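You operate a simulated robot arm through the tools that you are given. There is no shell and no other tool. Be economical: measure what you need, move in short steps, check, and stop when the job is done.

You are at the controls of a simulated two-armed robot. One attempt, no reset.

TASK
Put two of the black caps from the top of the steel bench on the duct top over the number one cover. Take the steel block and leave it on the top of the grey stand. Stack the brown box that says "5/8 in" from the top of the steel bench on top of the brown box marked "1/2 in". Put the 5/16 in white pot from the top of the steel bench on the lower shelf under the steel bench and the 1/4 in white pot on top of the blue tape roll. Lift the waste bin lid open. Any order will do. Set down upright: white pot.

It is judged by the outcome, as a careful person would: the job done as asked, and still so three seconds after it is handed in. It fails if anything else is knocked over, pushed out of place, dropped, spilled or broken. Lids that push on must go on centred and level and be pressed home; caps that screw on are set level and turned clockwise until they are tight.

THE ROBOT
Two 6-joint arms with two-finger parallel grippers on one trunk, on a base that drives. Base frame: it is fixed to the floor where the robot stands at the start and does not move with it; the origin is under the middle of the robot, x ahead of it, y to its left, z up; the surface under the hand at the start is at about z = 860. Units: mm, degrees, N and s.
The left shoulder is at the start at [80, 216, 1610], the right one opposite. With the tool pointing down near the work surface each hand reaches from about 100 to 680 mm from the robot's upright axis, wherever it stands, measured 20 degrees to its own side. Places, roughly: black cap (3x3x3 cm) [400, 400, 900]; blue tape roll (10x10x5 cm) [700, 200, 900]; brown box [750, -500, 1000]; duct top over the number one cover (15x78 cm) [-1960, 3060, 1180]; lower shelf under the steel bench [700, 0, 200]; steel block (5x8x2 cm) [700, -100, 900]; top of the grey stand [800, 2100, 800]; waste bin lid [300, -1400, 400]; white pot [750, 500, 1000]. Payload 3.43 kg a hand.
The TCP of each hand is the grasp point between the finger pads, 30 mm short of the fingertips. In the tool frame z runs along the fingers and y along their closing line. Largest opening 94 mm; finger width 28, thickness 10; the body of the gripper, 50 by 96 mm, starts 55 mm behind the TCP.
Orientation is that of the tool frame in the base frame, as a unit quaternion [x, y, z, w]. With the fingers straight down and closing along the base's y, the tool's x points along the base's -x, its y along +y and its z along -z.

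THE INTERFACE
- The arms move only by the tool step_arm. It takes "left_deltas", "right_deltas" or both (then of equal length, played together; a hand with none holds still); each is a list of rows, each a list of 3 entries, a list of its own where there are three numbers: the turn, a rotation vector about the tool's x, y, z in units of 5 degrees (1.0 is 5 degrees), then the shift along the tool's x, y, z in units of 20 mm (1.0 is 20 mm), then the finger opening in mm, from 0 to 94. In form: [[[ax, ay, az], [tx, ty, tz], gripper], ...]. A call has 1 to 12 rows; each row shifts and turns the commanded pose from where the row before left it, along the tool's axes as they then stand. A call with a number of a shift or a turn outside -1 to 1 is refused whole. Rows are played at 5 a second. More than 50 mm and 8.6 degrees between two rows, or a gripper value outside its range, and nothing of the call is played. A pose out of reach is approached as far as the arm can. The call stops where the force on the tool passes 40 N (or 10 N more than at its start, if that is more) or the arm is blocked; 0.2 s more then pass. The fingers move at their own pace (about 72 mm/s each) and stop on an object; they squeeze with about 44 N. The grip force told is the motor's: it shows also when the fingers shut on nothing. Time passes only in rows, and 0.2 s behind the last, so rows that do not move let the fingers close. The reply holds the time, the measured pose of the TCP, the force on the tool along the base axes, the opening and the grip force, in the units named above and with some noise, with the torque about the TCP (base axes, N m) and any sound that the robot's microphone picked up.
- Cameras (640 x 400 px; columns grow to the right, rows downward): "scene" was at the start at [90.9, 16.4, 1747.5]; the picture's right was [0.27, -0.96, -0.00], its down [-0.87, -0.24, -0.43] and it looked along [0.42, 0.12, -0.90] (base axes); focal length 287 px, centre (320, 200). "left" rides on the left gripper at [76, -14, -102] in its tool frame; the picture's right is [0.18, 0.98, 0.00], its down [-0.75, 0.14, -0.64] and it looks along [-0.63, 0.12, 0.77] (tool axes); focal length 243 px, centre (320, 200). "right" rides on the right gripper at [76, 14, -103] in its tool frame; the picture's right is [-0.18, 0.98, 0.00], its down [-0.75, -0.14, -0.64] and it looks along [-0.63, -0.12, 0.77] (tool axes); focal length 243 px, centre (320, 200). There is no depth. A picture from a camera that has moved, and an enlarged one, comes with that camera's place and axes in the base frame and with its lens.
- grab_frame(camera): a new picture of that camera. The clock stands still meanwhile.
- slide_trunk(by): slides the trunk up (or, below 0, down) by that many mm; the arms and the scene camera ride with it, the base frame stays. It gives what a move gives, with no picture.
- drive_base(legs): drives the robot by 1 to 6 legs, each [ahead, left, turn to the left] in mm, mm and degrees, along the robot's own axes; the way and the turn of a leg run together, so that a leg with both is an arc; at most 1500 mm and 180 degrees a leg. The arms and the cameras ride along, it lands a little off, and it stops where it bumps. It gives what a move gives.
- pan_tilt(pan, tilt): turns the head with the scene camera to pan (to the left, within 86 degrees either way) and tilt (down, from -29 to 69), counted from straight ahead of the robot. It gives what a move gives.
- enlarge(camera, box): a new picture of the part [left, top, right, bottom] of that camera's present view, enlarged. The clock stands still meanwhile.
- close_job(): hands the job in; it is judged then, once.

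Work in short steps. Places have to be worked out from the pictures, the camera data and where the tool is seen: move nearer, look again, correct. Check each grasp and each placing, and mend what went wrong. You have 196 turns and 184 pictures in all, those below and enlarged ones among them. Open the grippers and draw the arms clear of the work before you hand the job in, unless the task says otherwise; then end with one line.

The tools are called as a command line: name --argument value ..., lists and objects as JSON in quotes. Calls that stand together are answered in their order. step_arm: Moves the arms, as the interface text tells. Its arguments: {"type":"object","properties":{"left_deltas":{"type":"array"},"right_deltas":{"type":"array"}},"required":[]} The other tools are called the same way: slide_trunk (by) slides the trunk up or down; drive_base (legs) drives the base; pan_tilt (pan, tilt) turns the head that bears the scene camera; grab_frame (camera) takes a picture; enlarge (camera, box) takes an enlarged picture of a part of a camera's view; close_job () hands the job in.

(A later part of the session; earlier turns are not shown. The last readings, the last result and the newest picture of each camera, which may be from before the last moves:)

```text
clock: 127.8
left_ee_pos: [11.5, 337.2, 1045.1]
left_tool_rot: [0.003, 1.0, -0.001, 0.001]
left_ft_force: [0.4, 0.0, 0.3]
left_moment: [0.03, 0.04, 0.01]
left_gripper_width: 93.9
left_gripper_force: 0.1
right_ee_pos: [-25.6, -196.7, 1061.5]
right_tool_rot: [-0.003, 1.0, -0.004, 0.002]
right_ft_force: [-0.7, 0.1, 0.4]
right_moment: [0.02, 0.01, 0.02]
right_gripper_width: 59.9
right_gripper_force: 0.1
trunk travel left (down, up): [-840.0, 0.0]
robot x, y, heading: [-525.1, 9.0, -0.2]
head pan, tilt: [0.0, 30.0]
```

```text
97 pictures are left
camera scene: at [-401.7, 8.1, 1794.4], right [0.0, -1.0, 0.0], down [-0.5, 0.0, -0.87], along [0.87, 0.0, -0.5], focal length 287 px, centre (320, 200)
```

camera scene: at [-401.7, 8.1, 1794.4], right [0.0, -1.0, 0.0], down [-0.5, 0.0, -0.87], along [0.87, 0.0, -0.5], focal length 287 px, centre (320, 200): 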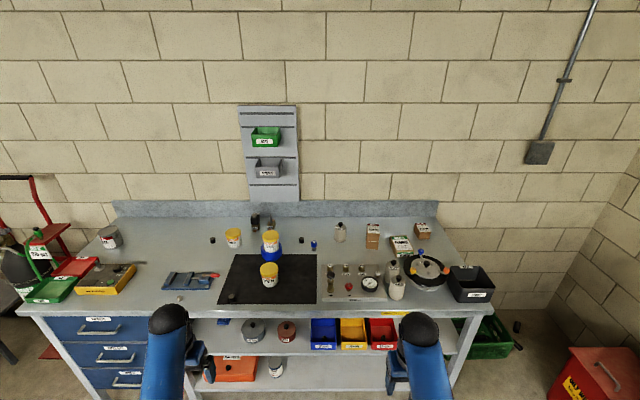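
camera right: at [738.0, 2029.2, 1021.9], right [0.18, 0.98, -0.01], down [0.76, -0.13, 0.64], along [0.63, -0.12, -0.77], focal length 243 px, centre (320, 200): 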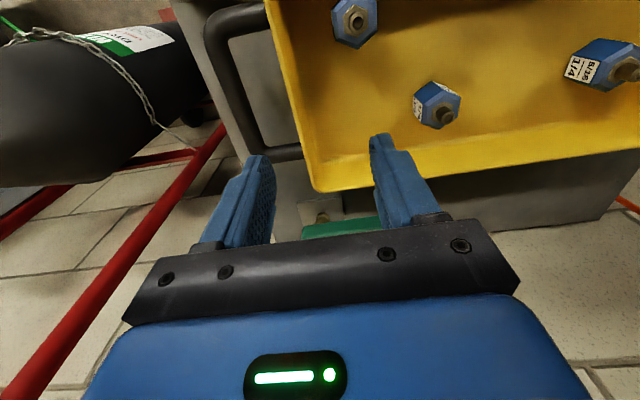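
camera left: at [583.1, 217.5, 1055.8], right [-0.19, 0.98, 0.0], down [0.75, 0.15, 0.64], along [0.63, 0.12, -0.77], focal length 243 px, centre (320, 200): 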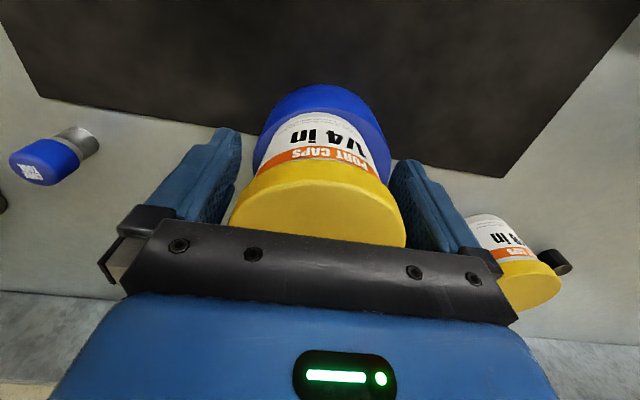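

The bench has two shelves; the lower one has free room to the right of the small white can. I lower the trunk 400 mm and look straight at it.

slide_trunk --by -400

pan_tilt --pan 0 --tilt 35

grab_frame --camera "scene"

```text
clock: 131.7
left_ee_pos: [11.7, 337.9, 643.7]
left_tool_rot: [0.001, 1.0, -0.001, 0.001]
left_ft_force: [0.0, 0.5, 1.0]
left_moment: [0.02, -0.01, -0.02]
left_gripper_width: 94.2
left_gripper_force: 0.1
right_ee_pos: [-24.4, -199.1, 660.1]
right_tool_rot: [-0.003, 1.0, -0.004, 0.001]
right_ft_force: [-1.1, 0.3, 0.3]
right_moment: [0.0, 0.0, 0.03]
right_gripper_width: 60.1
right_gripper_force: 0.1
trunk travel left (down, up): [-440.0, 400.0]
robot x, y, heading: [-519.8, 8.4, -0.1]
head pan, tilt: [0.0, 30.0]
```

```text
clock: 132.3
left_ee_pos: [12.3, 338.6, 644.2]
left_tool_rot: [0.001, 1.0, 0.0, 0.001]
left_ft_force: [-0.1, 0.8, -0.1]
left_moment: [0.0, -0.01, 0.0]
left_gripper_width: 94.0
left_gripper_force: 0.1
right_ee_pos: [-24.9, -198.3, 660.1]
right_tool_rot: [-0.003, 1.0, -0.004, 0.0]
right_ft_force: [0.6, 1.1, -0.4]
right_moment: [0.02, 0.0, 0.0]
right_gripper_width: 60.0
right_gripper_force: 0.0
trunk travel left (down, up): [-440.0, 400.0]
robot x, y, heading: [-524.1, 9.2, -0.4]
head pan, tilt: [0.0, 35.0]
```

```text
96 pictures are left
camera scene: at [-403.4, 8.1, 1386.6], right [0.0, -1.0, 0.0], down [-0.57, 0.0, -0.82], along [0.82, 0.0, -0.57], focal length 287 px, centre (320, 200)
```

scene: 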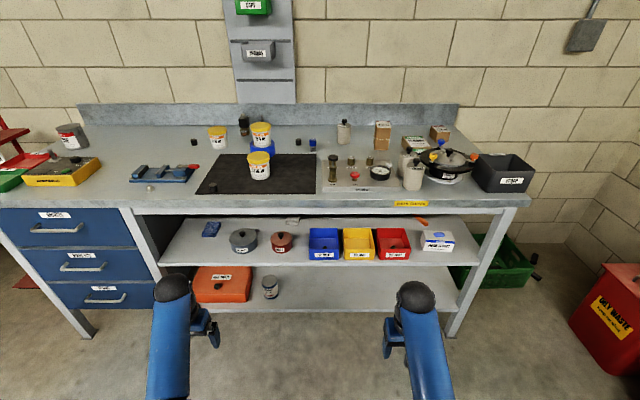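

The lower shelf (z about 200, front edge x about 388) is free to the right of the small can, with about 300 mm of headroom. I will take the pot with the hand slanted forward about 60 degrees, so that it can be set down upright under the bench; I tilt the left hand here in free space.

step_arm --left_deltas '[[[0, -1, 0], [0, -0.4, 0], 94], [[0, -1, 0], [0, -0.4, 0], 94], [[0, -1, 0], [0, -0.4, 0], 94], [[0, -1, 0], [0, -0.4, 0], 94], [[0, -1, 0], [0, -0.4, 0], 94], [[0, -1, 0], [0, -0.4, 0], 94], [[0, -1, 0], [0, -0.4, 0], 94], [[0, -1, 0], [0, -0.4, 0], 94], [[0, -1, 0], [0, -0.4, 0], 94], [[0, -1, 0], [0, -0.4, 0], 94], [[0, -1, 0], [0, -0.4, 0], 94], [[0, -1, 0], [0, -0.4, 0], 94]]'

slide_trunk --by 330

grab_frame --camera "scene"

```text
clock: 134.9
left_ee_pos: [10.9, 242.7, 644.8]
left_tool_rot: [0.001, 0.865, 0.0, 0.502]
left_ft_force: [0.4, -0.6, 0.3]
left_moment: [-0.01, 0.0, 0.0]
left_gripper_width: 93.8
left_gripper_force: 0.2
right_ee_pos: [-25.1, -198.2, 661.1]
right_tool_rot: [-0.003, 1.0, -0.003, 0.001]
right_ft_force: [-0.5, -0.6, -0.1]
right_moment: [0.02, 0.01, 0.0]
right_gripper_width: 59.9
right_gripper_force: 0.1
trunk travel left (down, up): [-440.0, 400.0]
robot x, y, heading: [-523.9, 12.1, -0.2]
head pan, tilt: [0.0, 35.0]
```

```text
clock: 138.2
left_ee_pos: [11.0, 241.8, 974.3]
left_tool_rot: [0.002, 0.866, -0.001, 0.5]
left_ft_force: [0.2, 0.1, -0.5]
left_moment: [-0.01, 0.03, 0.0]
left_gripper_width: 94.2
left_gripper_force: 0.1
right_ee_pos: [-25.8, -198.7, 989.4]
right_tool_rot: [-0.004, 1.0, -0.003, 0.001]
right_ft_force: [0.1, -0.1, 0.3]
right_moment: [0.0, 0.02, 0.03]
right_gripper_width: 60.0
right_gripper_force: 0.1
trunk travel left (down, up): [-770.0, 70.0]
robot x, y, heading: [-519.2, 8.4, -0.4]
head pan, tilt: [0.0, 35.0]
```

```text
95 pictures are left
camera scene: at [-403.4, 8.0, 1716.5], right [0.0, -1.0, 0.0], down [-0.57, 0.0, -0.82], along [0.82, 0.0, -0.57], focal length 287 px, centre (320, 200)
```

scene: 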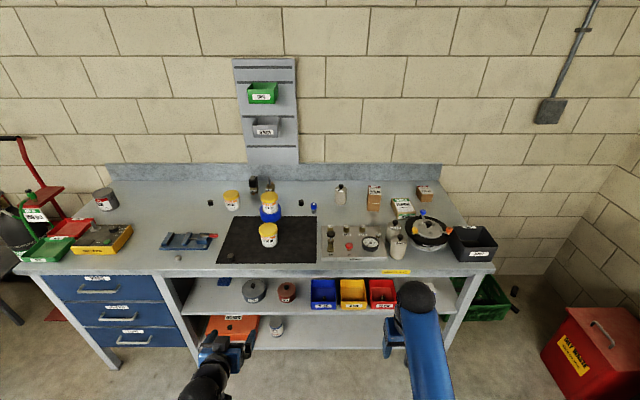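

The left hand is tilted 60 degrees. I raise the right hand a bit and drive up so the left hand comes before the 5/16 in pot.

step_arm --right_deltas '[[[0, 0, 0], [0.5, 0, -1], 60], [[0, 0, 0], [0.5, 0, -1], 60], [[0, 0, 0], [0.5, 0, -0.5], 60]]'

drive_base --legs '[[370, -25, 0]]'

pan_tilt --pan 15 --tilt 55

grab_frame --camera "scene"

grab_frame --camera "left"

```text
clock: 139.0
left_ee_pos: [11.7, 241.7, 974.2]
left_tool_rot: [0.001, 0.866, 0.0, 0.501]
left_ft_force: [1.1, -0.8, -0.6]
left_moment: [-0.02, -0.01, -0.01]
left_gripper_width: 94.1
left_gripper_force: 0.1
right_ee_pos: [-32.4, -198.4, 990.1]
right_tool_rot: [-0.004, 1.0, -0.004, 0.003]
right_ft_force: [-0.3, 0.3, -0.3]
right_moment: [0.01, 0.02, 0.02]
right_gripper_width: 60.0
right_gripper_force: 0.0
right hand out of reach, approached as far as the arm can: row 1, 2, 3
trunk travel left (down, up): [-770.0, 70.0]
robot x, y, heading: [-525.3, 8.4, -0.1]
head pan, tilt: [0.0, 35.0]
```

```text
clock: 141.3
left_ee_pos: [377.7, 214.8, 974.4]
left_tool_rot: [0.003, 0.865, -0.001, 0.502]
left_ft_force: [0.4, -0.1, 0.2]
left_moment: [-0.03, 0.0, -0.03]
left_gripper_width: 94.2
left_gripper_force: 0.0
right_ee_pos: [335.7, -224.5, 989.0]
right_tool_rot: [-0.001, 1.0, -0.003, 0.004]
right_ft_force: [0.0, -0.4, -0.3]
right_moment: [-0.02, -0.01, 0.02]
right_gripper_width: 60.2
right_gripper_force: 0.2
trunk travel left (down, up): [-770.0, 70.0]
robot x, y, heading: [-158.6, -19.3, -0.3]
head pan, tilt: [0.0, 35.0]
```

```text
clock: 142.2
left_ee_pos: [381.3, 215.3, 973.4]
left_tool_rot: [0.002, 0.866, -0.001, 0.501]
left_ft_force: [-0.1, -0.3, -0.7]
left_moment: [0.01, 0.02, 0.02]
left_gripper_width: 94.1
left_gripper_force: 0.0
right_ee_pos: [338.1, -225.0, 989.9]
right_tool_rot: [-0.002, 1.0, -0.003, 0.002]
right_ft_force: [-0.2, 0.7, 0.1]
right_moment: [0.0, -0.01, 0.03]
right_gripper_width: 60.2
right_gripper_force: 0.0
trunk travel left (down, up): [-770.0, 70.0]
robot x, y, heading: [-156.1, -18.2, -0.4]
head pan, tilt: [15.0, 55.0]
```

```text
94 pictures are left
camera scene: at [-51.8, 0.1, 1688.3], right [0.25, -0.97, 0.0], down [-0.79, -0.21, -0.57], along [0.55, 0.15, -0.82], focal length 287 px, centre (320, 200)
```

scene: 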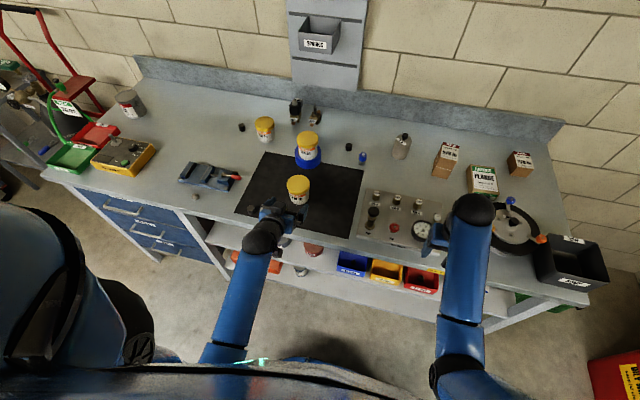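

```text
93 pictures are left
camera left: at [254.6, 199.4, 958.6], right [-0.09, 0.98, -0.16], down [-0.18, 0.14, 0.97], along [0.98, 0.11, 0.16], focal length 243 px, centre (320, 200)
```

left: 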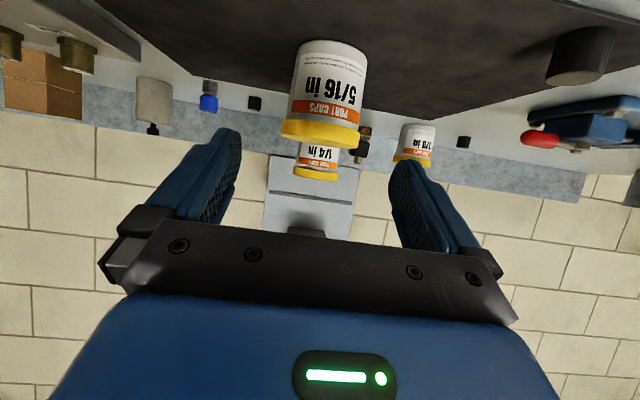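

The pot stands straight ahead of the hand at y about 217. I ease the tilt to 45 degrees for more clearance above the bench edge, then lower to TCP 905.

step_arm --left_deltas '[[[0, 1, 0], [0, 0, 0], 94], [[0, 1, 0], [0, 0, 0], 94], [[0, 1, 0], [0, 0, 0], 94], [[0, 0, 0], [0.825, 0, 0.825], 94], [[0, 0, 0], [0.825, 0, 0.825], 94], [[0, 0, 0], [0.8, 0, 0.8], 94]]'

grab_frame --camera "left"

enlarge --camera "scene" --box '[220, 140, 380, 260]'

```text
clock: 143.6
left_ee_pos: [380.5, 217.1, 903.1]
left_tool_rot: [0.002, 0.924, 0.0, 0.383]
left_ft_force: [0.3, 0.4, -0.2]
left_moment: [0.01, 0.0, -0.05]
left_gripper_width: 94.1
left_gripper_force: 0.0
right_ee_pos: [337.3, -226.5, 989.1]
right_tool_rot: [-0.002, 1.0, -0.004, 0.003]
right_ft_force: [0.1, 0.2, -0.1]
right_moment: [-0.03, 0.01, -0.01]
right_gripper_width: 60.0
right_gripper_force: 0.0
trunk travel left (down, up): [-770.0, 70.0]
robot x, y, heading: [-157.5, -15.0, -0.4]
head pan, tilt: [15.0, 55.0]
```

```text
92 pictures are left
camera left: at [254.9, 200.8, 922.6], right [-0.12, 0.98, -0.13], down [0.08, 0.14, 0.99], along [0.99, 0.11, -0.09], focal length 243 px, centre (320, 200)
```

left: 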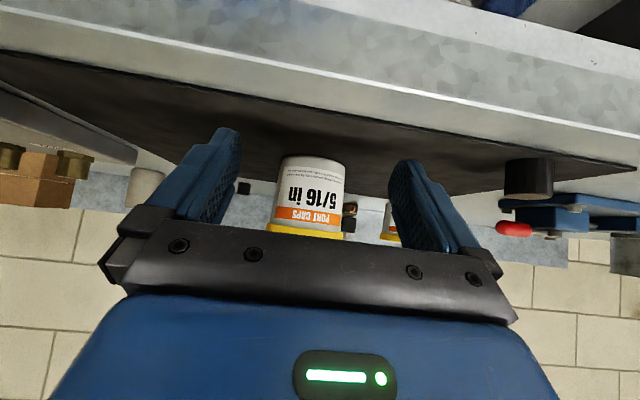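

```text
3.33 times, centred on (300, 200) of scene
camera zoom: at [-52.2, 0.2, 1688.3], right [0.25, -0.97, 0.0], down [-0.79, -0.21, -0.57], along [0.55, 0.15, -0.82], focal length 956 px, centre (387, 200)
```

zoom: 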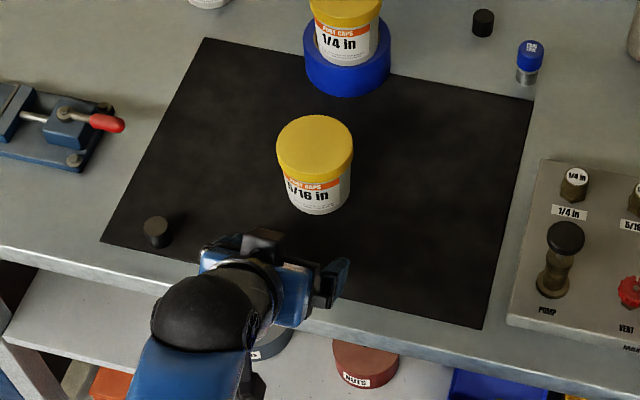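

The pot is centred between the fingers' paths. I move straight ahead 119 mm around it.

step_arm --left_deltas '[[[0, 0, 0], [-0.845, 0.05, 0.845], 94], [[0, 0, 0], [-0.845, 0, 0.845], 94], [[0, 0, 0], [-0.845, 0, 0.845], 94], [[0, 0, 0], [-0.845, 0, 0.845], 94], [[0, 0, 0], [-0.845, 0, 0.845], 94]]'

grab_frame --camera "left"

enlarge --camera "scene" --box '[220, 140, 380, 260]'

```text
clock: 144.8
left_ee_pos: [501.2, 215.5, 905.8]
left_tool_rot: [0.002, 0.923, -0.001, 0.384]
left_ft_force: [-0.9, -0.1, 0.6]
left_moment: [0.01, 0.03, 0.0]
left_gripper_width: 94.0
left_gripper_force: 0.1
right_ee_pos: [338.4, -225.0, 987.5]
right_tool_rot: [-0.002, 1.0, -0.003, 0.003]
right_ft_force: [0.1, 0.0, -0.4]
right_moment: [0.03, 0.03, 0.0]
right_gripper_width: 60.1
right_gripper_force: 0.1
trunk travel left (down, up): [-770.0, 70.0]
robot x, y, heading: [-151.5, -15.6, -0.5]
head pan, tilt: [15.0, 55.0]
```

```text
90 pictures are left
camera left: at [374.5, 200.5, 922.9], right [-0.12, 0.98, -0.13], down [0.08, 0.14, 0.99], along [0.99, 0.11, -0.09], focal length 243 px, centre (320, 200)
```

left: 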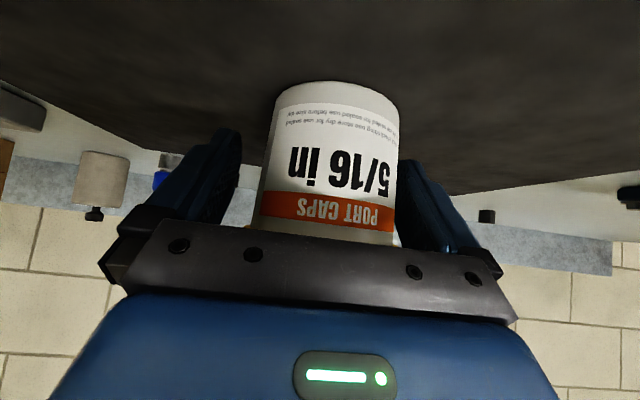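

```text
3.33 times, centred on (300, 200) of scene
camera zoom: at [-51.2, 0.1, 1688.3], right [0.25, -0.97, 0.0], down [-0.79, -0.21, -0.57], along [0.55, 0.15, -0.82], focal length 956 px, centre (387, 200)
```

zoom: 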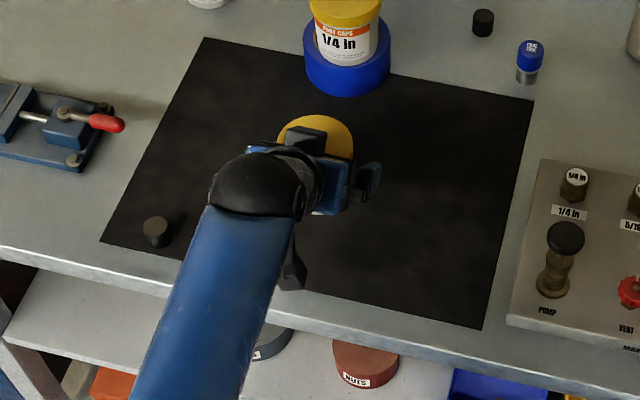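

The pot is between the fingers. I close on it and lift.

step_arm --left_deltas '[[[0, 0, 0], [0, 0, 0], 50], [[0, 0, 0], [0, 0, 0], 50], [[0, 0, 0], [0, 0, 0], 50], [[0, 0, 0], [-0.3, 0, -0.3], 50], [[0, 0, 0], [-0.7, 0, -0.7], 50], [[0, 0, 0], [-0.7, 0, -0.7], 50], [[0, 0, 0], [-0.7, 0, -0.7], 50]]'

grab_frame --camera "left"

enlarge --camera "scene" --box '[220, 140, 380, 260]'

```text
clock: 146.4
left_ee_pos: [501.5, 215.0, 972.4]
left_tool_rot: [0.003, 0.924, -0.001, 0.383]
left_ft_force: [-0.1, -0.7, -1.7]
left_moment: [-0.04, 0.0, 0.0]
left_gripper_width: 76.4
left_gripper_force: 44.5
right_ee_pos: [336.9, -225.2, 989.1]
right_tool_rot: [-0.001, 1.0, -0.003, 0.003]
right_ft_force: [0.3, -0.1, -0.5]
right_moment: [-0.03, 0.03, 0.01]
right_gripper_width: 60.1
right_gripper_force: 0.0
trunk travel left (down, up): [-770.0, 70.0]
robot x, y, heading: [-152.8, -18.0, -0.3]
head pan, tilt: [15.0, 55.0]
```

```text
88 pictures are left
camera left: at [374.4, 199.5, 991.0], right [-0.13, 0.98, -0.13], down [0.08, 0.14, 0.99], along [0.99, 0.11, -0.09], focal length 243 px, centre (320, 200)
```

left: 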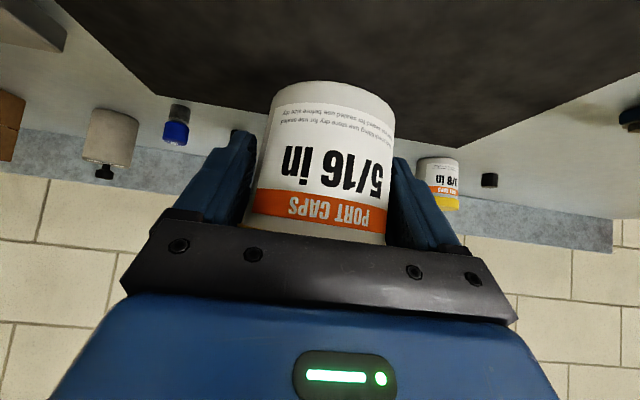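

```text
3.33 times, centred on (300, 200) of scene
camera zoom: at [-52.1, 0.2, 1688.3], right [0.25, -0.97, 0.0], down [-0.79, -0.21, -0.57], along [0.55, 0.15, -0.82], focal length 956 px, centre (387, 200)
```

zoom: 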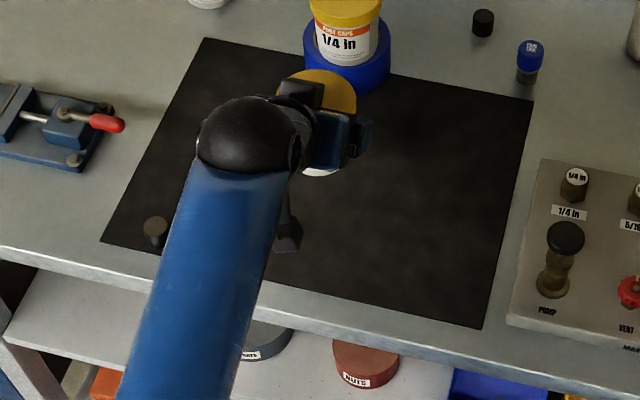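

The pot is held level (76 mm). I back off with it, draw the right hand in so it will not meet the shelves, and lower the trunk.

drive_base --legs '[[-420, -115, 0]]'

step_arm --right_deltas '[[[0, 0, 0], [0.5, 0, 1], 60], [[0, 0, 0], [1, 0, 1], 60], [[0, 0, 0], [1, 0, 1], 60], [[0, 0, 0], [1, 0, 0.5], 60], [[0, 0, 0], [1, 0, 0], 60], [[0, 0, 0], [1, 0, 0], 60], [[0, 0, 0], [1, 0, 0], 60], [[0, 0, 0], [1, 0, 0], 60], [[0, 0, 0], [1, 0, 0], 60], [[0, 0, 0], [1, 0, 0], 60]]'

slide_trunk --by -400

slide_trunk --by -290

pan_tilt --pan 5 --tilt 35

grab_frame --camera "scene"

grab_frame --camera "left"

```text
clock: 149.0
left_ee_pos: [80.8, 105.3, 972.2]
left_tool_rot: [0.001, 0.924, 0.0, 0.383]
left_ft_force: [0.3, -0.4, -2.0]
left_moment: [0.0, 0.0, 0.01]
left_gripper_width: 76.3
left_gripper_force: 43.9
right_ee_pos: [-80.9, -336.2, 987.9]
right_tool_rot: [-0.004, 1.0, -0.005, 0.002]
right_ft_force: [0.1, 0.0, 0.0]
right_moment: [-0.01, 0.04, 0.03]
right_gripper_width: 60.0
right_gripper_force: 0.1
trunk travel left (down, up): [-770.0, 70.0]
robot x, y, heading: [-575.4, -128.6, -0.3]
head pan, tilt: [15.0, 55.0]
```

```text
clock: 151.2
left_ee_pos: [77.1, 105.2, 973.3]
left_tool_rot: [0.001, 0.924, -0.001, 0.383]
left_ft_force: [-1.1, 0.0, -1.9]
left_moment: [0.01, 0.01, -0.06]
left_gripper_width: 76.2
left_gripper_force: 43.6
right_ee_pos: [-272.1, -336.6, 918.1]
right_tool_rot: [-0.004, 1.0, -0.004, 0.004]
right_ft_force: [1.4, 0.5, 0.2]
right_moment: [-0.02, -0.04, 0.02]
right_gripper_width: 60.2
right_gripper_force: 0.0
trunk travel left (down, up): [-770.0, 70.0]
robot x, y, heading: [-572.7, -129.3, -0.0]
head pan, tilt: [15.0, 55.0]
```

```text
clock: 155.0
left_ee_pos: [78.4, 104.5, 573.1]
left_tool_rot: [0.001, 0.924, -0.001, 0.383]
left_ft_force: [0.5, 0.5, -2.4]
left_moment: [0.0, 0.01, 0.01]
left_gripper_width: 76.4
left_gripper_force: 43.6
right_ee_pos: [-272.2, -337.9, 517.8]
right_tool_rot: [-0.004, 1.0, -0.003, 0.002]
right_ft_force: [-0.7, 0.8, 0.1]
right_moment: [0.03, -0.01, 0.02]
right_gripper_width: 60.1
right_gripper_force: 0.0
trunk travel left (down, up): [-370.0, 470.0]
robot x, y, heading: [-574.4, -129.9, -0.1]
head pan, tilt: [15.0, 55.0]
```

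```text
clock: 158.0
left_ee_pos: [79.0, 104.9, 283.0]
left_tool_rot: [0.001, 0.924, 0.0, 0.383]
left_ft_force: [0.6, -0.1, -1.8]
left_moment: [0.0, 0.02, 0.02]
left_gripper_width: 76.5
left_gripper_force: 44.2
right_ee_pos: [-271.6, -337.9, 227.8]
right_tool_rot: [-0.005, 1.0, -0.003, 0.003]
right_ft_force: [0.7, 0.4, -0.7]
right_moment: [-0.01, -0.03, 0.01]
right_gripper_width: 59.9
right_gripper_force: 0.1
trunk travel left (down, up): [-80.0, 760.0]
robot x, y, heading: [-573.4, -129.5, -0.2]
head pan, tilt: [15.0, 55.0]
```

```text
clock: 158.8
left_ee_pos: [78.4, 106.2, 283.4]
left_tool_rot: [0.0, 0.923, 0.0, 0.384]
left_ft_force: [-0.2, 0.4, -3.0]
left_moment: [-0.04, -0.01, -0.01]
left_gripper_width: 76.5
left_gripper_force: 44.1
right_ee_pos: [-272.4, -339.1, 227.5]
right_tool_rot: [-0.004, 1.0, -0.003, 0.004]
right_ft_force: [-0.1, -0.1, 0.7]
right_moment: [-0.04, -0.02, 0.0]
right_gripper_width: 59.9
right_gripper_force: 0.1
trunk travel left (down, up): [-80.0, 760.0]
robot x, y, heading: [-572.4, -131.5, -0.1]
head pan, tilt: [5.0, 35.0]
```

```text
86 pictures are left
camera scene: at [-455.1, -122.5, 1026.5], right [0.09, -1.0, 0.0], down [-0.57, -0.05, -0.82], along [0.82, 0.07, -0.57], focal length 287 px, centre (320, 200)
```

scene: 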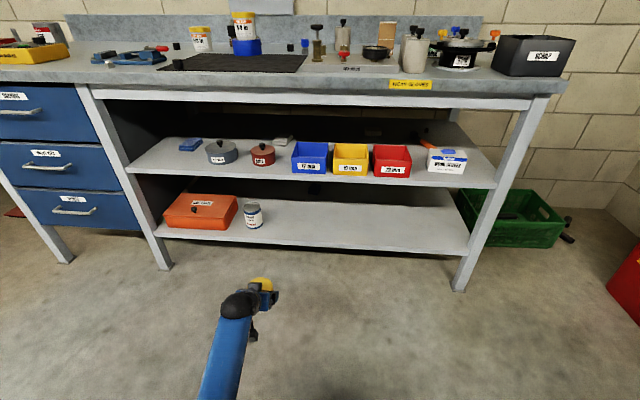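

```text
85 pictures are left
camera left: at [-47.2, 89.5, 300.9], right [-0.13, 0.98, -0.13], down [0.08, 0.14, 0.99], along [0.99, 0.12, -0.09], focal length 243 px, centre (320, 200)
```

left: 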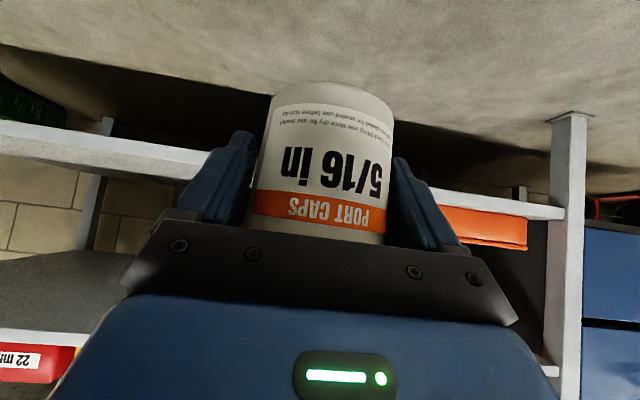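

I enlarge the wrist view to get the shelf's height against the pot's base.

enlarge --camera "left" --box '[0, 60, 240, 210]'

enlarge --camera "left" --box '[400, 90, 640, 240]'

enlarge --camera "scene" --box '[150, 170, 390, 320]'

```text
2.67 times, centred on (120, 135) of left
camera zoom: at [-47.2, 89.5, 300.9], right [-0.13, 0.98, -0.13], down [0.08, 0.14, 0.99], along [0.99, 0.12, -0.09], focal length 647 px, centre (853, 373)
```

zoom: 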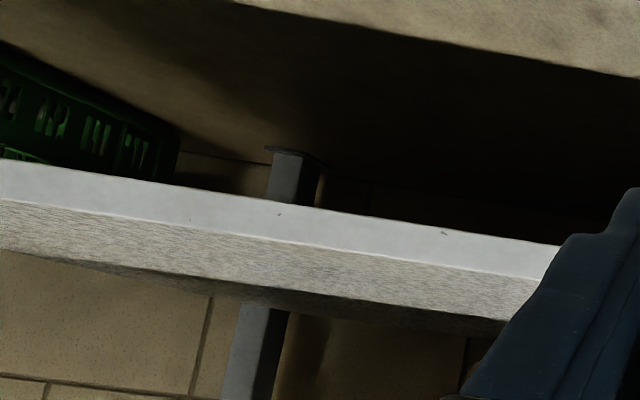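

```text
2.67 times, centred on (520, 165) of left
camera zoom: at [-47.2, 89.5, 300.9], right [-0.13, 0.98, -0.13], down [0.08, 0.14, 0.99], along [0.99, 0.12, -0.09], focal length 647 px, centre (-213, 293)
```

zoom: 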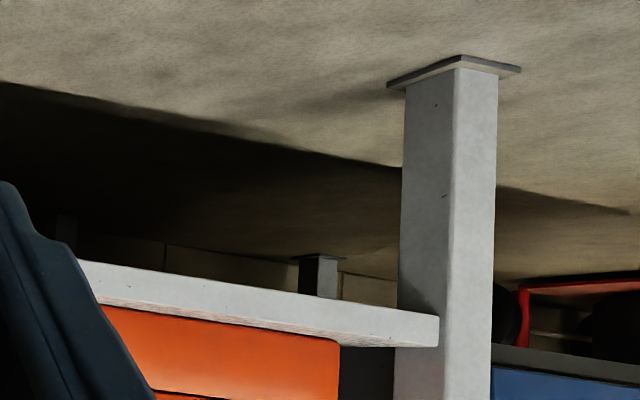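

```text
2.67 times, centred on (270, 245) of scene
camera zoom: at [-455.1, -122.5, 1026.5], right [0.09, -1.0, 0.0], down [-0.57, -0.05, -0.82], along [0.82, 0.07, -0.57], focal length 765 px, centre (453, 80)
```

zoom: 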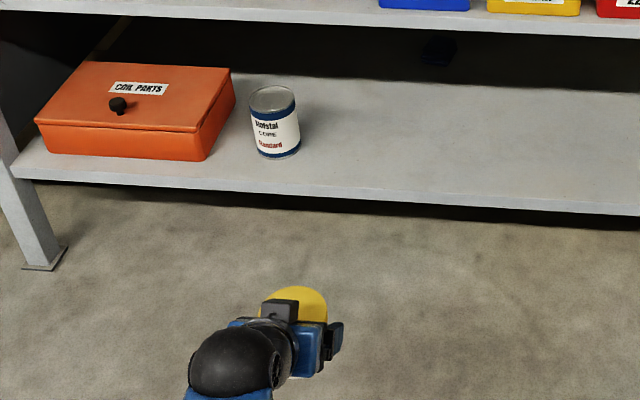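

The shelf top is at about z = 228; the pot's base is at 238. I raise 15 mm for clearance and drive it in over the shelf.

slide_trunk --by 15

drive_base --legs '[[300, 0, 0]]'

grab_frame --camera "scene"

grab_frame --camera "left"

```text
clock: 159.4
left_ee_pos: [78.1, 105.8, 297.7]
left_tool_rot: [0.001, 0.924, 0.0, 0.383]
left_ft_force: [0.0, 0.6, -2.1]
left_moment: [0.0, 0.02, 0.04]
left_gripper_width: 76.3
left_gripper_force: 43.4
right_ee_pos: [-271.8, -338.2, 242.2]
right_tool_rot: [-0.005, 1.0, -0.003, 0.002]
right_ft_force: [-0.3, -0.1, -0.5]
right_moment: [-0.03, 0.0, 0.02]
right_gripper_width: 60.2
right_gripper_force: 0.0
trunk travel left (down, up): [-95.0, 745.0]
robot x, y, heading: [-574.5, -129.6, 0.0]
head pan, tilt: [5.0, 35.0]
```

```text
clock: 161.5
left_ee_pos: [378.6, 106.1, 296.3]
left_tool_rot: [0.0, 0.923, -0.001, 0.384]
left_ft_force: [-0.7, -0.9, -2.5]
left_moment: [0.03, 0.01, -0.04]
left_gripper_width: 76.3
left_gripper_force: 43.4
right_ee_pos: [29.3, -337.2, 242.5]
right_tool_rot: [-0.006, 1.0, -0.004, 0.002]
right_ft_force: [0.8, -0.7, 0.7]
right_moment: [0.02, 0.0, 0.01]
right_gripper_width: 60.1
right_gripper_force: 0.1
trunk travel left (down, up): [-95.0, 745.0]
robot x, y, heading: [-275.6, -132.3, 0.3]
head pan, tilt: [5.0, 35.0]
```

```text
81 pictures are left
camera scene: at [-153.9, -122.4, 1041.5], right [0.09, -1.0, 0.0], down [-0.57, -0.05, -0.82], along [0.82, 0.07, -0.57], focal length 287 px, centre (320, 200)
```

scene: 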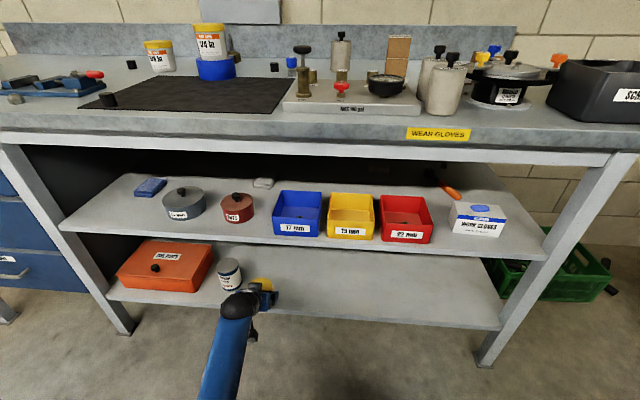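

```text
80 pictures are left
camera left: at [253.1, 90.3, 315.6], right [-0.13, 0.98, -0.13], down [0.08, 0.14, 0.99], along [0.99, 0.12, -0.1], focal length 243 px, centre (320, 200)
```

left: 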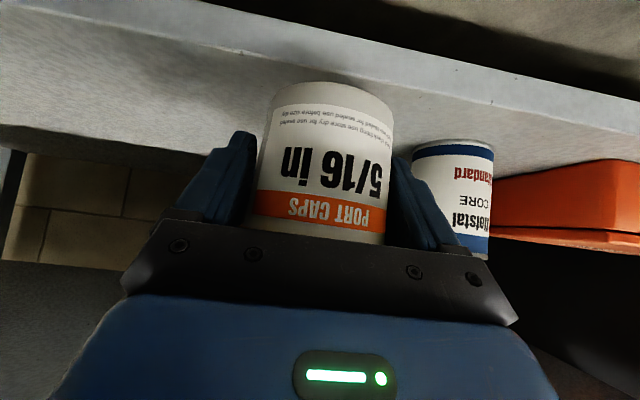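

The way is clear; the small can is about 40 mm to the left of the fingers. I go 78 mm in, shifting 20 mm to the right.

drive_base --legs '[[0, -22, 0], [78, 0, 0]]'

slide_trunk --by -14

grab_frame --camera "left"

enlarge --camera "scene" --box '[160, 220, 360, 345]'

```text
clock: 162.9
left_ee_pos: [458.2, 84.0, 295.6]
left_tool_rot: [0.0, 0.924, 0.0, 0.382]
left_ft_force: [-0.2, 0.2, -1.8]
left_moment: [0.01, -0.01, 0.02]
left_gripper_width: 76.7
left_gripper_force: 43.9
right_ee_pos: [107.8, -359.2, 242.7]
right_tool_rot: [-0.005, 1.0, -0.003, 0.003]
right_ft_force: [0.0, -0.6, -0.7]
right_moment: [0.03, 0.01, 0.01]
right_gripper_width: 60.0
right_gripper_force: 0.0
trunk travel left (down, up): [-95.0, 745.0]
robot x, y, heading: [-197.5, -150.8, 0.2]
head pan, tilt: [5.0, 35.0]
```

```text
clock: 163.5
left_ee_pos: [456.7, 83.7, 282.7]
left_tool_rot: [0.0, 0.924, 0.0, 0.383]
left_ft_force: [0.4, 0.2, -2.5]
left_moment: [0.03, 0.0, -0.01]
left_gripper_width: 76.2
left_gripper_force: 44.1
right_ee_pos: [106.8, -359.5, 228.0]
right_tool_rot: [-0.005, 1.0, -0.004, 0.003]
right_ft_force: [-0.1, -0.9, -0.5]
right_moment: [-0.03, 0.01, -0.03]
right_gripper_width: 60.0
right_gripper_force: 0.0
trunk travel left (down, up): [-81.0, 759.0]
robot x, y, heading: [-194.6, -152.6, -0.1]
head pan, tilt: [5.0, 35.0]
```

```text
79 pictures are left
camera left: at [331.2, 68.1, 301.6], right [-0.13, 0.98, -0.13], down [0.08, 0.14, 0.99], along [0.99, 0.12, -0.1], focal length 243 px, centre (320, 200)
```

left: 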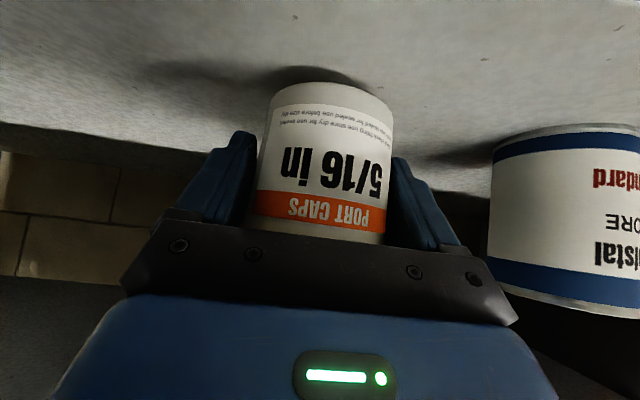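

```text
3.20 times, centred on (260, 282) of scene
camera zoom: at [-76.1, -144.5, 1027.6], right [0.09, -1.0, 0.0], down [-0.57, -0.05, -0.82], along [0.82, 0.07, -0.57], focal length 918 px, centre (512, -64)
```

zoom: 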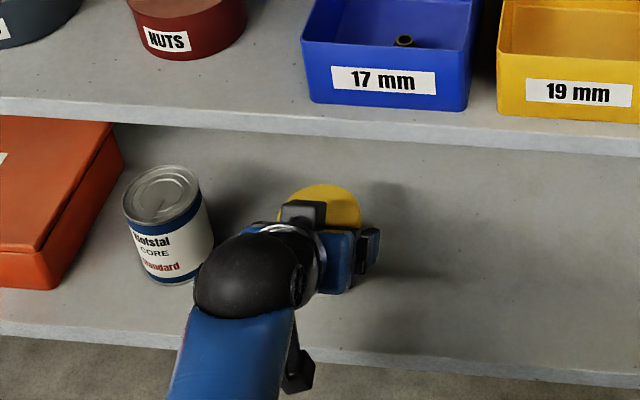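

The pot is nearly down, with its shadow just beneath. I lower in small steps until it bears.

slide_trunk --by -6

slide_trunk --by -4

```text
clock: 164.1
left_ee_pos: [456.3, 84.4, 276.6]
left_tool_rot: [0.0, 0.923, -0.001, 0.384]
left_ft_force: [-0.2, -0.1, -2.4]
left_moment: [0.01, -0.01, 0.0]
left_gripper_width: 76.4
left_gripper_force: 43.9
right_ee_pos: [106.6, -358.8, 222.3]
right_tool_rot: [-0.005, 1.0, -0.005, 0.002]
right_ft_force: [-1.1, -0.6, 0.5]
right_moment: [-0.02, 0.01, 0.03]
right_gripper_width: 60.0
right_gripper_force: 0.0
trunk travel left (down, up): [-75.0, 765.0]
robot x, y, heading: [-196.1, -151.9, 0.1]
head pan, tilt: [5.0, 35.0]
```

```text
clock: 164.6
left_ee_pos: [457.3, 84.2, 273.9]
left_tool_rot: [0.0, 0.924, 0.0, 0.383]
left_ft_force: [0.5, 0.8, -2.5]
left_moment: [-0.01, 0.01, -0.01]
left_gripper_width: 76.4
left_gripper_force: 44.3
right_ee_pos: [107.1, -359.2, 219.0]
right_tool_rot: [-0.005, 1.0, -0.004, 0.003]
right_ft_force: [0.0, 0.4, -0.6]
right_moment: [-0.02, -0.03, -0.01]
right_gripper_width: 59.9
right_gripper_force: 0.1
trunk travel left (down, up): [-71.0, 769.0]
robot x, y, heading: [-194.0, -152.7, 0.2]
head pan, tilt: [5.0, 35.0]
```

No bearing yet; I go on by small steps.

slide_trunk --by -4

slide_trunk --by -4

grab_frame --camera "left"

```text
clock: 165.1
left_ee_pos: [457.4, 83.4, 271.4]
left_tool_rot: [0.0, 0.923, 0.001, 0.385]
left_ft_force: [-1.0, 0.4, 6.3]
left_moment: [-0.2, 0.01, -0.01]
left_gripper_width: 76.3
left_gripper_force: 43.8
right_ee_pos: [106.0, -358.9, 215.6]
right_tool_rot: [-0.005, 1.0, -0.003, 0.003]
right_ft_force: [0.4, 0.0, 0.2]
right_moment: [0.02, 0.0, 0.0]
right_gripper_width: 60.1
right_gripper_force: 0.1
trunk travel left (down, up): [-67.0, 773.0]
robot x, y, heading: [-197.5, -152.0, -0.0]
head pan, tilt: [5.0, 35.0]
```

```text
clock: 165.7
left_ee_pos: [458.5, 83.5, 269.5]
left_tool_rot: [-0.001, 0.922, 0.002, 0.388]
left_ft_force: [-3.2, 3.6, 23.8]
left_moment: [-0.15, 0.55, 0.02]
left_gripper_width: 75.9
left_gripper_force: 44.4
right_ee_pos: [107.1, -359.6, 211.8]
right_tool_rot: [-0.005, 1.0, -0.003, 0.004]
right_ft_force: [0.0, -0.1, -0.8]
right_moment: [-0.02, -0.02, -0.02]
right_gripper_width: 59.7
right_gripper_force: 0.1
trunk travel left (down, up): [-63.0, 777.0]
robot x, y, heading: [-196.9, -150.1, -0.2]
head pan, tilt: [5.0, 35.0]
```

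```text
77 pictures are left
camera left: at [332.1, 68.7, 287.6], right [-0.13, 0.98, -0.13], down [0.07, 0.14, 0.99], along [0.99, 0.12, -0.09], focal length 243 px, centre (320, 200)
```

left: 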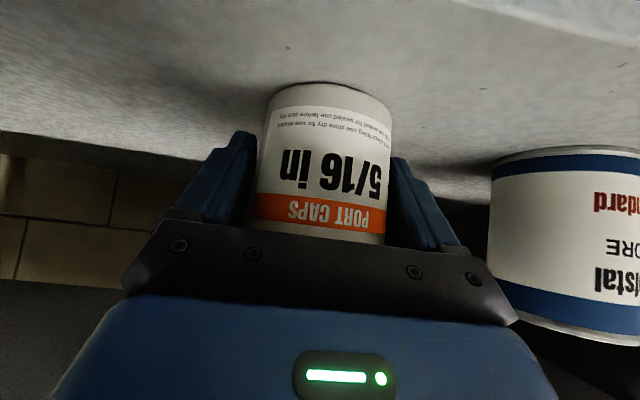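

It bears on the shelf. I ease up 3 mm and open the fingers.

slide_trunk --by 3

step_arm --left_deltas '[[[0, 0, 0], [0, 0, 0], 84], [[0, 0, 0], [0, 0, 0], 94], [[0, 0, 0], [0, 0, 0], 94]]'

grab_frame --camera "left"

```text
clock: 166.2
left_ee_pos: [457.1, 84.6, 271.2]
left_tool_rot: [0.0, 0.923, 0.0, 0.385]
left_ft_force: [5.1, 4.5, 15.9]
left_moment: [0.17, -0.72, 0.17]
left_gripper_width: 76.1
left_gripper_force: 44.6
right_ee_pos: [107.2, -359.9, 214.5]
right_tool_rot: [-0.004, 1.0, -0.004, 0.004]
right_ft_force: [-0.5, 0.5, -0.2]
right_moment: [-0.02, 0.01, 0.02]
right_gripper_width: 59.9
right_gripper_force: 0.0
trunk travel left (down, up): [-66.0, 774.0]
robot x, y, heading: [-196.6, -153.9, 0.1]
head pan, tilt: [5.0, 35.0]
```

```text
clock: 167.0
left_ee_pos: [455.9, 83.7, 268.2]
left_tool_rot: [0.0, 0.924, 0.0, 0.382]
left_ft_force: [-2.5, -0.6, 4.6]
left_moment: [0.05, 0.06, 0.04]
left_gripper_width: 94.1
left_gripper_force: 0.1
right_ee_pos: [107.7, -359.9, 214.0]
right_tool_rot: [-0.004, 1.0, -0.003, 0.004]
right_ft_force: [-0.5, 0.1, 0.5]
right_moment: [0.01, -0.01, -0.02]
right_gripper_width: 60.0
right_gripper_force: 0.0
trunk travel left (down, up): [-66.0, 774.0]
robot x, y, heading: [-195.0, -151.6, -0.2]
head pan, tilt: [5.0, 35.0]
```

```text
76 pictures are left
camera left: at [330.7, 67.7, 286.4], right [-0.13, 0.98, -0.13], down [0.08, 0.14, 0.99], along [0.99, 0.12, -0.1], focal length 243 px, centre (320, 200)
```

left: 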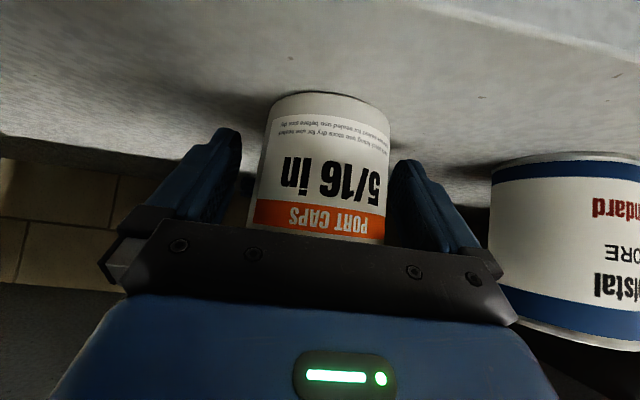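

It stands free; the palm just touches the lid. I draw the hand off along its own axis and then back the base away.

step_arm --left_deltas '[[[0, 0, 0], [0, 0, -0.3], 94], [[0, 0, 0], [0, 0, -1], 94], [[0, 0, 0], [0, 0, -1], 94], [[0, 0, 0], [0, 0, -1], 94], [[0, 0, 0], [0, 0, -1], 94]]'

drive_base --legs '[[-350, 0, 0]]'

grab_frame --camera "scene"

```text
clock: 168.2
left_ee_pos: [395.8, 84.4, 328.7]
left_tool_rot: [0.0, 0.924, 0.0, 0.383]
left_ft_force: [-0.6, 0.1, 0.2]
left_moment: [-0.01, -0.02, -0.02]
left_gripper_width: 93.8
left_gripper_force: 0.1
right_ee_pos: [106.9, -360.1, 213.1]
right_tool_rot: [-0.005, 1.0, -0.004, 0.004]
right_ft_force: [0.0, -0.4, 1.4]
right_moment: [-0.01, -0.02, -0.02]
right_gripper_width: 60.1
right_gripper_force: 0.2
trunk travel left (down, up): [-66.0, 774.0]
robot x, y, heading: [-194.8, -149.5, 0.2]
head pan, tilt: [5.0, 35.0]
```

```text
clock: 170.5
left_ee_pos: [45.9, 83.2, 330.1]
left_tool_rot: [0.0, 0.924, -0.001, 0.383]
left_ft_force: [0.9, -0.5, 0.3]
left_moment: [-0.01, -0.02, 0.02]
left_gripper_width: 93.8
left_gripper_force: 0.0
right_ee_pos: [-244.5, -359.4, 214.4]
right_tool_rot: [-0.005, 1.0, -0.004, 0.004]
right_ft_force: [-0.6, 0.5, -0.1]
right_moment: [0.02, 0.02, -0.01]
right_gripper_width: 60.2
right_gripper_force: 0.1
trunk travel left (down, up): [-66.0, 774.0]
robot x, y, heading: [-544.3, -153.4, -0.0]
head pan, tilt: [5.0, 35.0]
```

```text
75 pictures are left
camera scene: at [-427.4, -144.7, 1012.6], right [0.09, -1.0, 0.0], down [-0.57, -0.05, -0.82], along [0.82, 0.07, -0.57], focal length 287 px, centre (320, 200)
```

scene: 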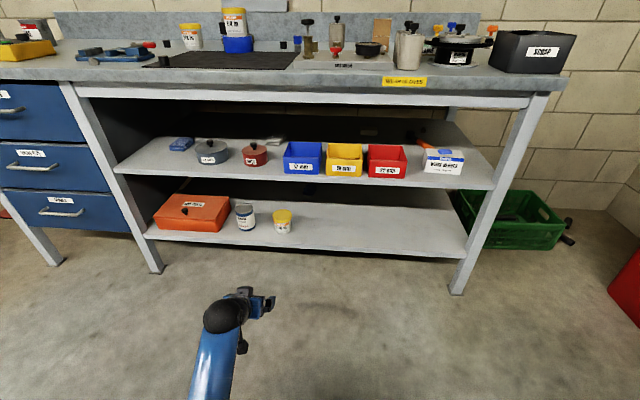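

The 5/16 in pot stands on the lower shelf. From this low view I check that the 1/4 in pot stands truly upright on the roll.

enlarge --camera "scene" --box '[160, 0, 320, 100]'

enlarge --camera "scene" --box '[220, 190, 320, 250]'

pan_tilt --pan -45 --tilt 30

grab_frame --camera "scene"

```text
4.00 times, centred on (240, 50) of scene
camera zoom: at [-427.4, -144.7, 1012.6], right [0.09, -1.0, 0.0], down [-0.57, -0.05, -0.82], along [0.82, 0.07, -0.57], focal length 1148 px, centre (640, 800)
```

zoom: 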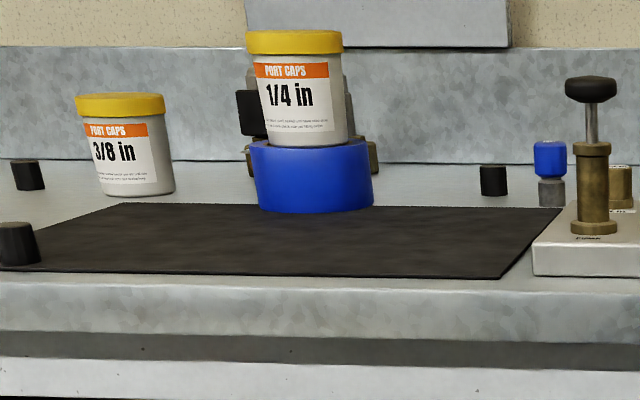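

```text
6.40 times, centred on (270, 220) of scene
camera zoom: at [-427.4, -144.7, 1012.6], right [0.09, -1.0, 0.0], down [-0.57, -0.05, -0.82], along [0.82, 0.07, -0.57], focal length 1836 px, centre (640, 72)
```

zoom: 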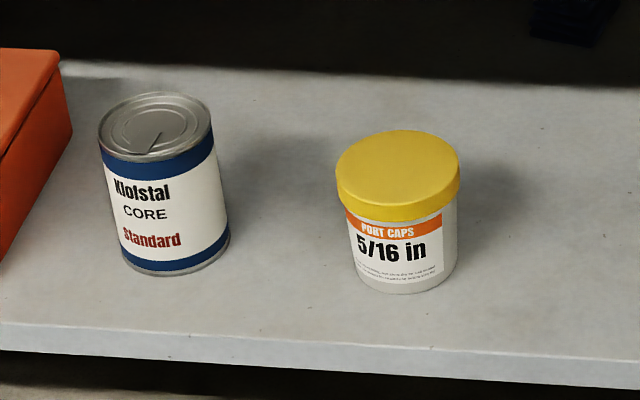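

```text
clock: 171.6
left_ee_pos: [45.7, 83.3, 329.8]
left_tool_rot: [0.0, 0.924, 0.0, 0.383]
left_ft_force: [0.0, 0.7, -0.1]
left_moment: [-0.03, -0.01, -0.01]
left_gripper_width: 94.1
left_gripper_force: 0.0
right_ee_pos: [-244.5, -360.2, 213.4]
right_tool_rot: [-0.005, 1.0, -0.004, 0.003]
right_ft_force: [0.6, -0.2, 0.1]
right_moment: [-0.01, 0.03, 0.0]
right_gripper_width: 59.9
right_gripper_force: 0.0
trunk travel left (down, up): [-66.0, 774.0]
robot x, y, heading: [-546.3, -154.1, -0.2]
head pan, tilt: [-45.0, 30.0]
```

```text
72 pictures are left
camera scene: at [-450.9, -216.2, 1020.4], right [-0.71, -0.71, 0.0], down [-0.35, 0.35, -0.87], along [0.61, -0.61, -0.5], focal length 287 px, centre (320, 200)
```

scene: 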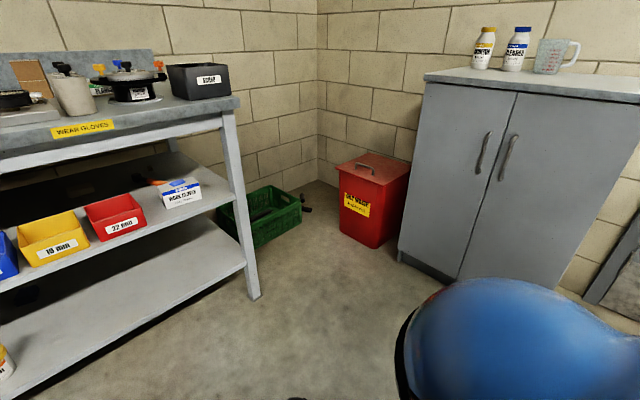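

Both pots are upright and sound. Now the waste bin: I look closely at its lid, handle and hinge.

enlarge --camera "scene" --box '[320, 140, 430, 260]'

```text
3.33 times, centred on (375, 200) of scene
camera zoom: at [-450.9, -216.2, 1020.4], right [-0.71, -0.71, 0.0], down [-0.35, 0.35, -0.87], along [0.61, -0.61, -0.5], focal length 956 px, centre (137, 200)
```

zoom: 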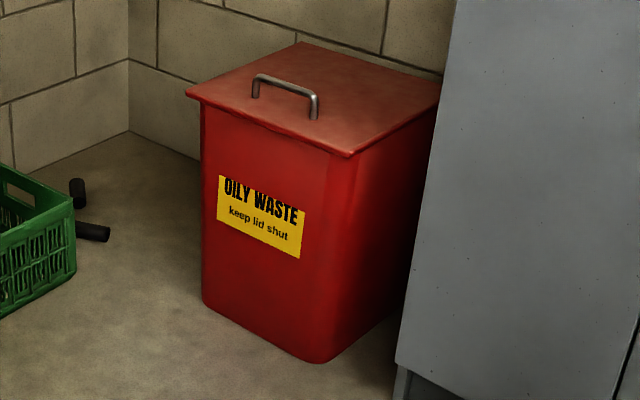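

The bin's lid is hinged at the back (y about -1575), with a bar handle at about y = -1339, x 294–413, lid top z about 400. I will face it turned to about -120 degrees and lift the handle with the left hand; first I raise the trunk, set the left hand upright, and drive over.

slide_trunk --by 374

step_arm --left_deltas '[[[0, 1, 0], [0, 0, 0], 94], [[0, 1, 0], [0, 0, 0], 94], [[0, 1, 0], [0, 0, 0], 94], [[0, 1, 0], [0, 0, 0], 94], [[0, 1, 0], [0, 0, 0], 94], [[0, 1, 0], [0, 0, 0], 94], [[0, 1, 0], [0, 0, 0], 94], [[0, 1, 0], [0, 0, 0], 94], [[0, 1, 0], [0, 0, 0], 94], [[0, 0, 0], [1, 0, 0], 94], [[0, 0, 0], [1, 0, 0], 94], [[0, 0, 0], [1, 0, 0], 94]]'

drive_base --legs '[[0, 0, -120]]'

pan_tilt --pan 30 --tilt 40

grab_frame --camera "scene"

```text
clock: 175.3
left_ee_pos: [45.9, 84.7, 702.6]
left_tool_rot: [0.0, 0.924, 0.0, 0.383]
left_ft_force: [-0.3, 0.4, 0.2]
left_moment: [0.01, 0.02, 0.05]
left_gripper_width: 93.7
left_gripper_force: 0.0
right_ee_pos: [-244.0, -360.1, 588.5]
right_tool_rot: [-0.004, 1.0, -0.003, 0.004]
right_ft_force: [0.0, -0.9, 0.8]
right_moment: [-0.01, 0.0, 0.02]
right_gripper_width: 60.0
right_gripper_force: 0.1
trunk travel left (down, up): [-440.0, 400.0]
robot x, y, heading: [-546.7, -149.8, -0.1]
head pan, tilt: [-45.0, 30.0]
```

```text
clock: 177.9
left_ee_pos: [-1.8, 84.8, 679.0]
left_tool_rot: [0.0, 1.0, 0.0, 0.002]
left_ft_force: [0.6, 0.0, -0.3]
left_moment: [0.0, 0.02, -0.02]
left_gripper_width: 94.2
left_gripper_force: 0.1
left hand out of reach, approached as far as the arm can: row 10, 11, 12
right_ee_pos: [-244.6, -358.9, 587.4]
right_tool_rot: [-0.004, 1.0, -0.004, 0.003]
right_ft_force: [-0.3, -1.2, -0.3]
right_moment: [0.01, 0.01, 0.03]
right_gripper_width: 59.9
right_gripper_force: 0.1
trunk travel left (down, up): [-440.0, 400.0]
robot x, y, heading: [-546.9, -154.4, 0.0]
head pan, tilt: [-45.0, 30.0]
```

```text
clock: 183.2
left_ee_pos: [-609.1, -742.4, 679.4]
left_tool_rot: [0.864, 0.503, -0.002, 0.001]
left_ft_force: [0.1, 0.3, 0.9]
left_moment: [0.01, 0.01, 0.01]
left_gripper_width: 93.7
left_gripper_force: 0.1
right_ee_pos: [-874.8, -311.9, 586.5]
right_tool_rot: [0.862, 0.507, -0.005, -0.002]
right_ft_force: [0.9, 0.7, -0.7]
right_moment: [0.0, -0.01, -0.02]
right_gripper_width: 60.0
right_gripper_force: 0.0
trunk travel left (down, up): [-440.0, 400.0]
robot x, y, heading: [-546.0, -150.4, -119.6]
head pan, tilt: [-45.0, 30.0]
```

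```text
clock: 184.7
left_ee_pos: [-608.1, -743.3, 679.5]
left_tool_rot: [0.864, 0.503, 0.0, 0.001]
left_ft_force: [0.1, -0.2, 0.0]
left_moment: [0.02, -0.02, 0.01]
left_gripper_width: 94.0
left_gripper_force: 0.0
right_ee_pos: [-875.0, -312.5, 586.6]
right_tool_rot: [0.863, 0.506, -0.005, -0.002]
right_ft_force: [0.0, 0.0, 0.4]
right_moment: [-0.01, 0.02, -0.02]
right_gripper_width: 59.8
right_gripper_force: 0.0
trunk travel left (down, up): [-440.0, 400.0]
robot x, y, heading: [-542.8, -155.6, -119.4]
head pan, tilt: [30.0, 40.0]
```

```text
70 pictures are left
camera scene: at [-559.5, -263.6, 1379.0], right [-1.0, -0.01, 0.0], down [0.0, 0.64, -0.77], along [0.0, -0.77, -0.64], focal length 287 px, centre (320, 200)
```

scene: 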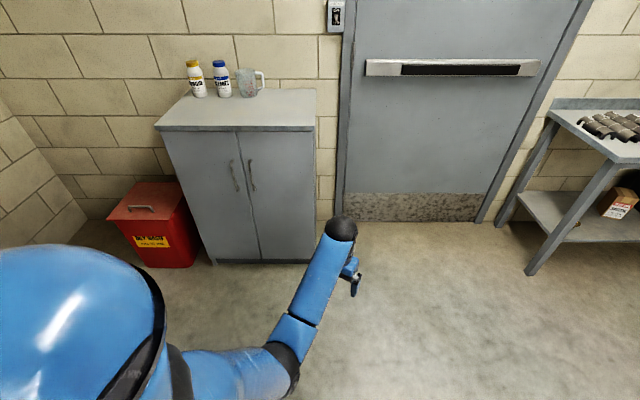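

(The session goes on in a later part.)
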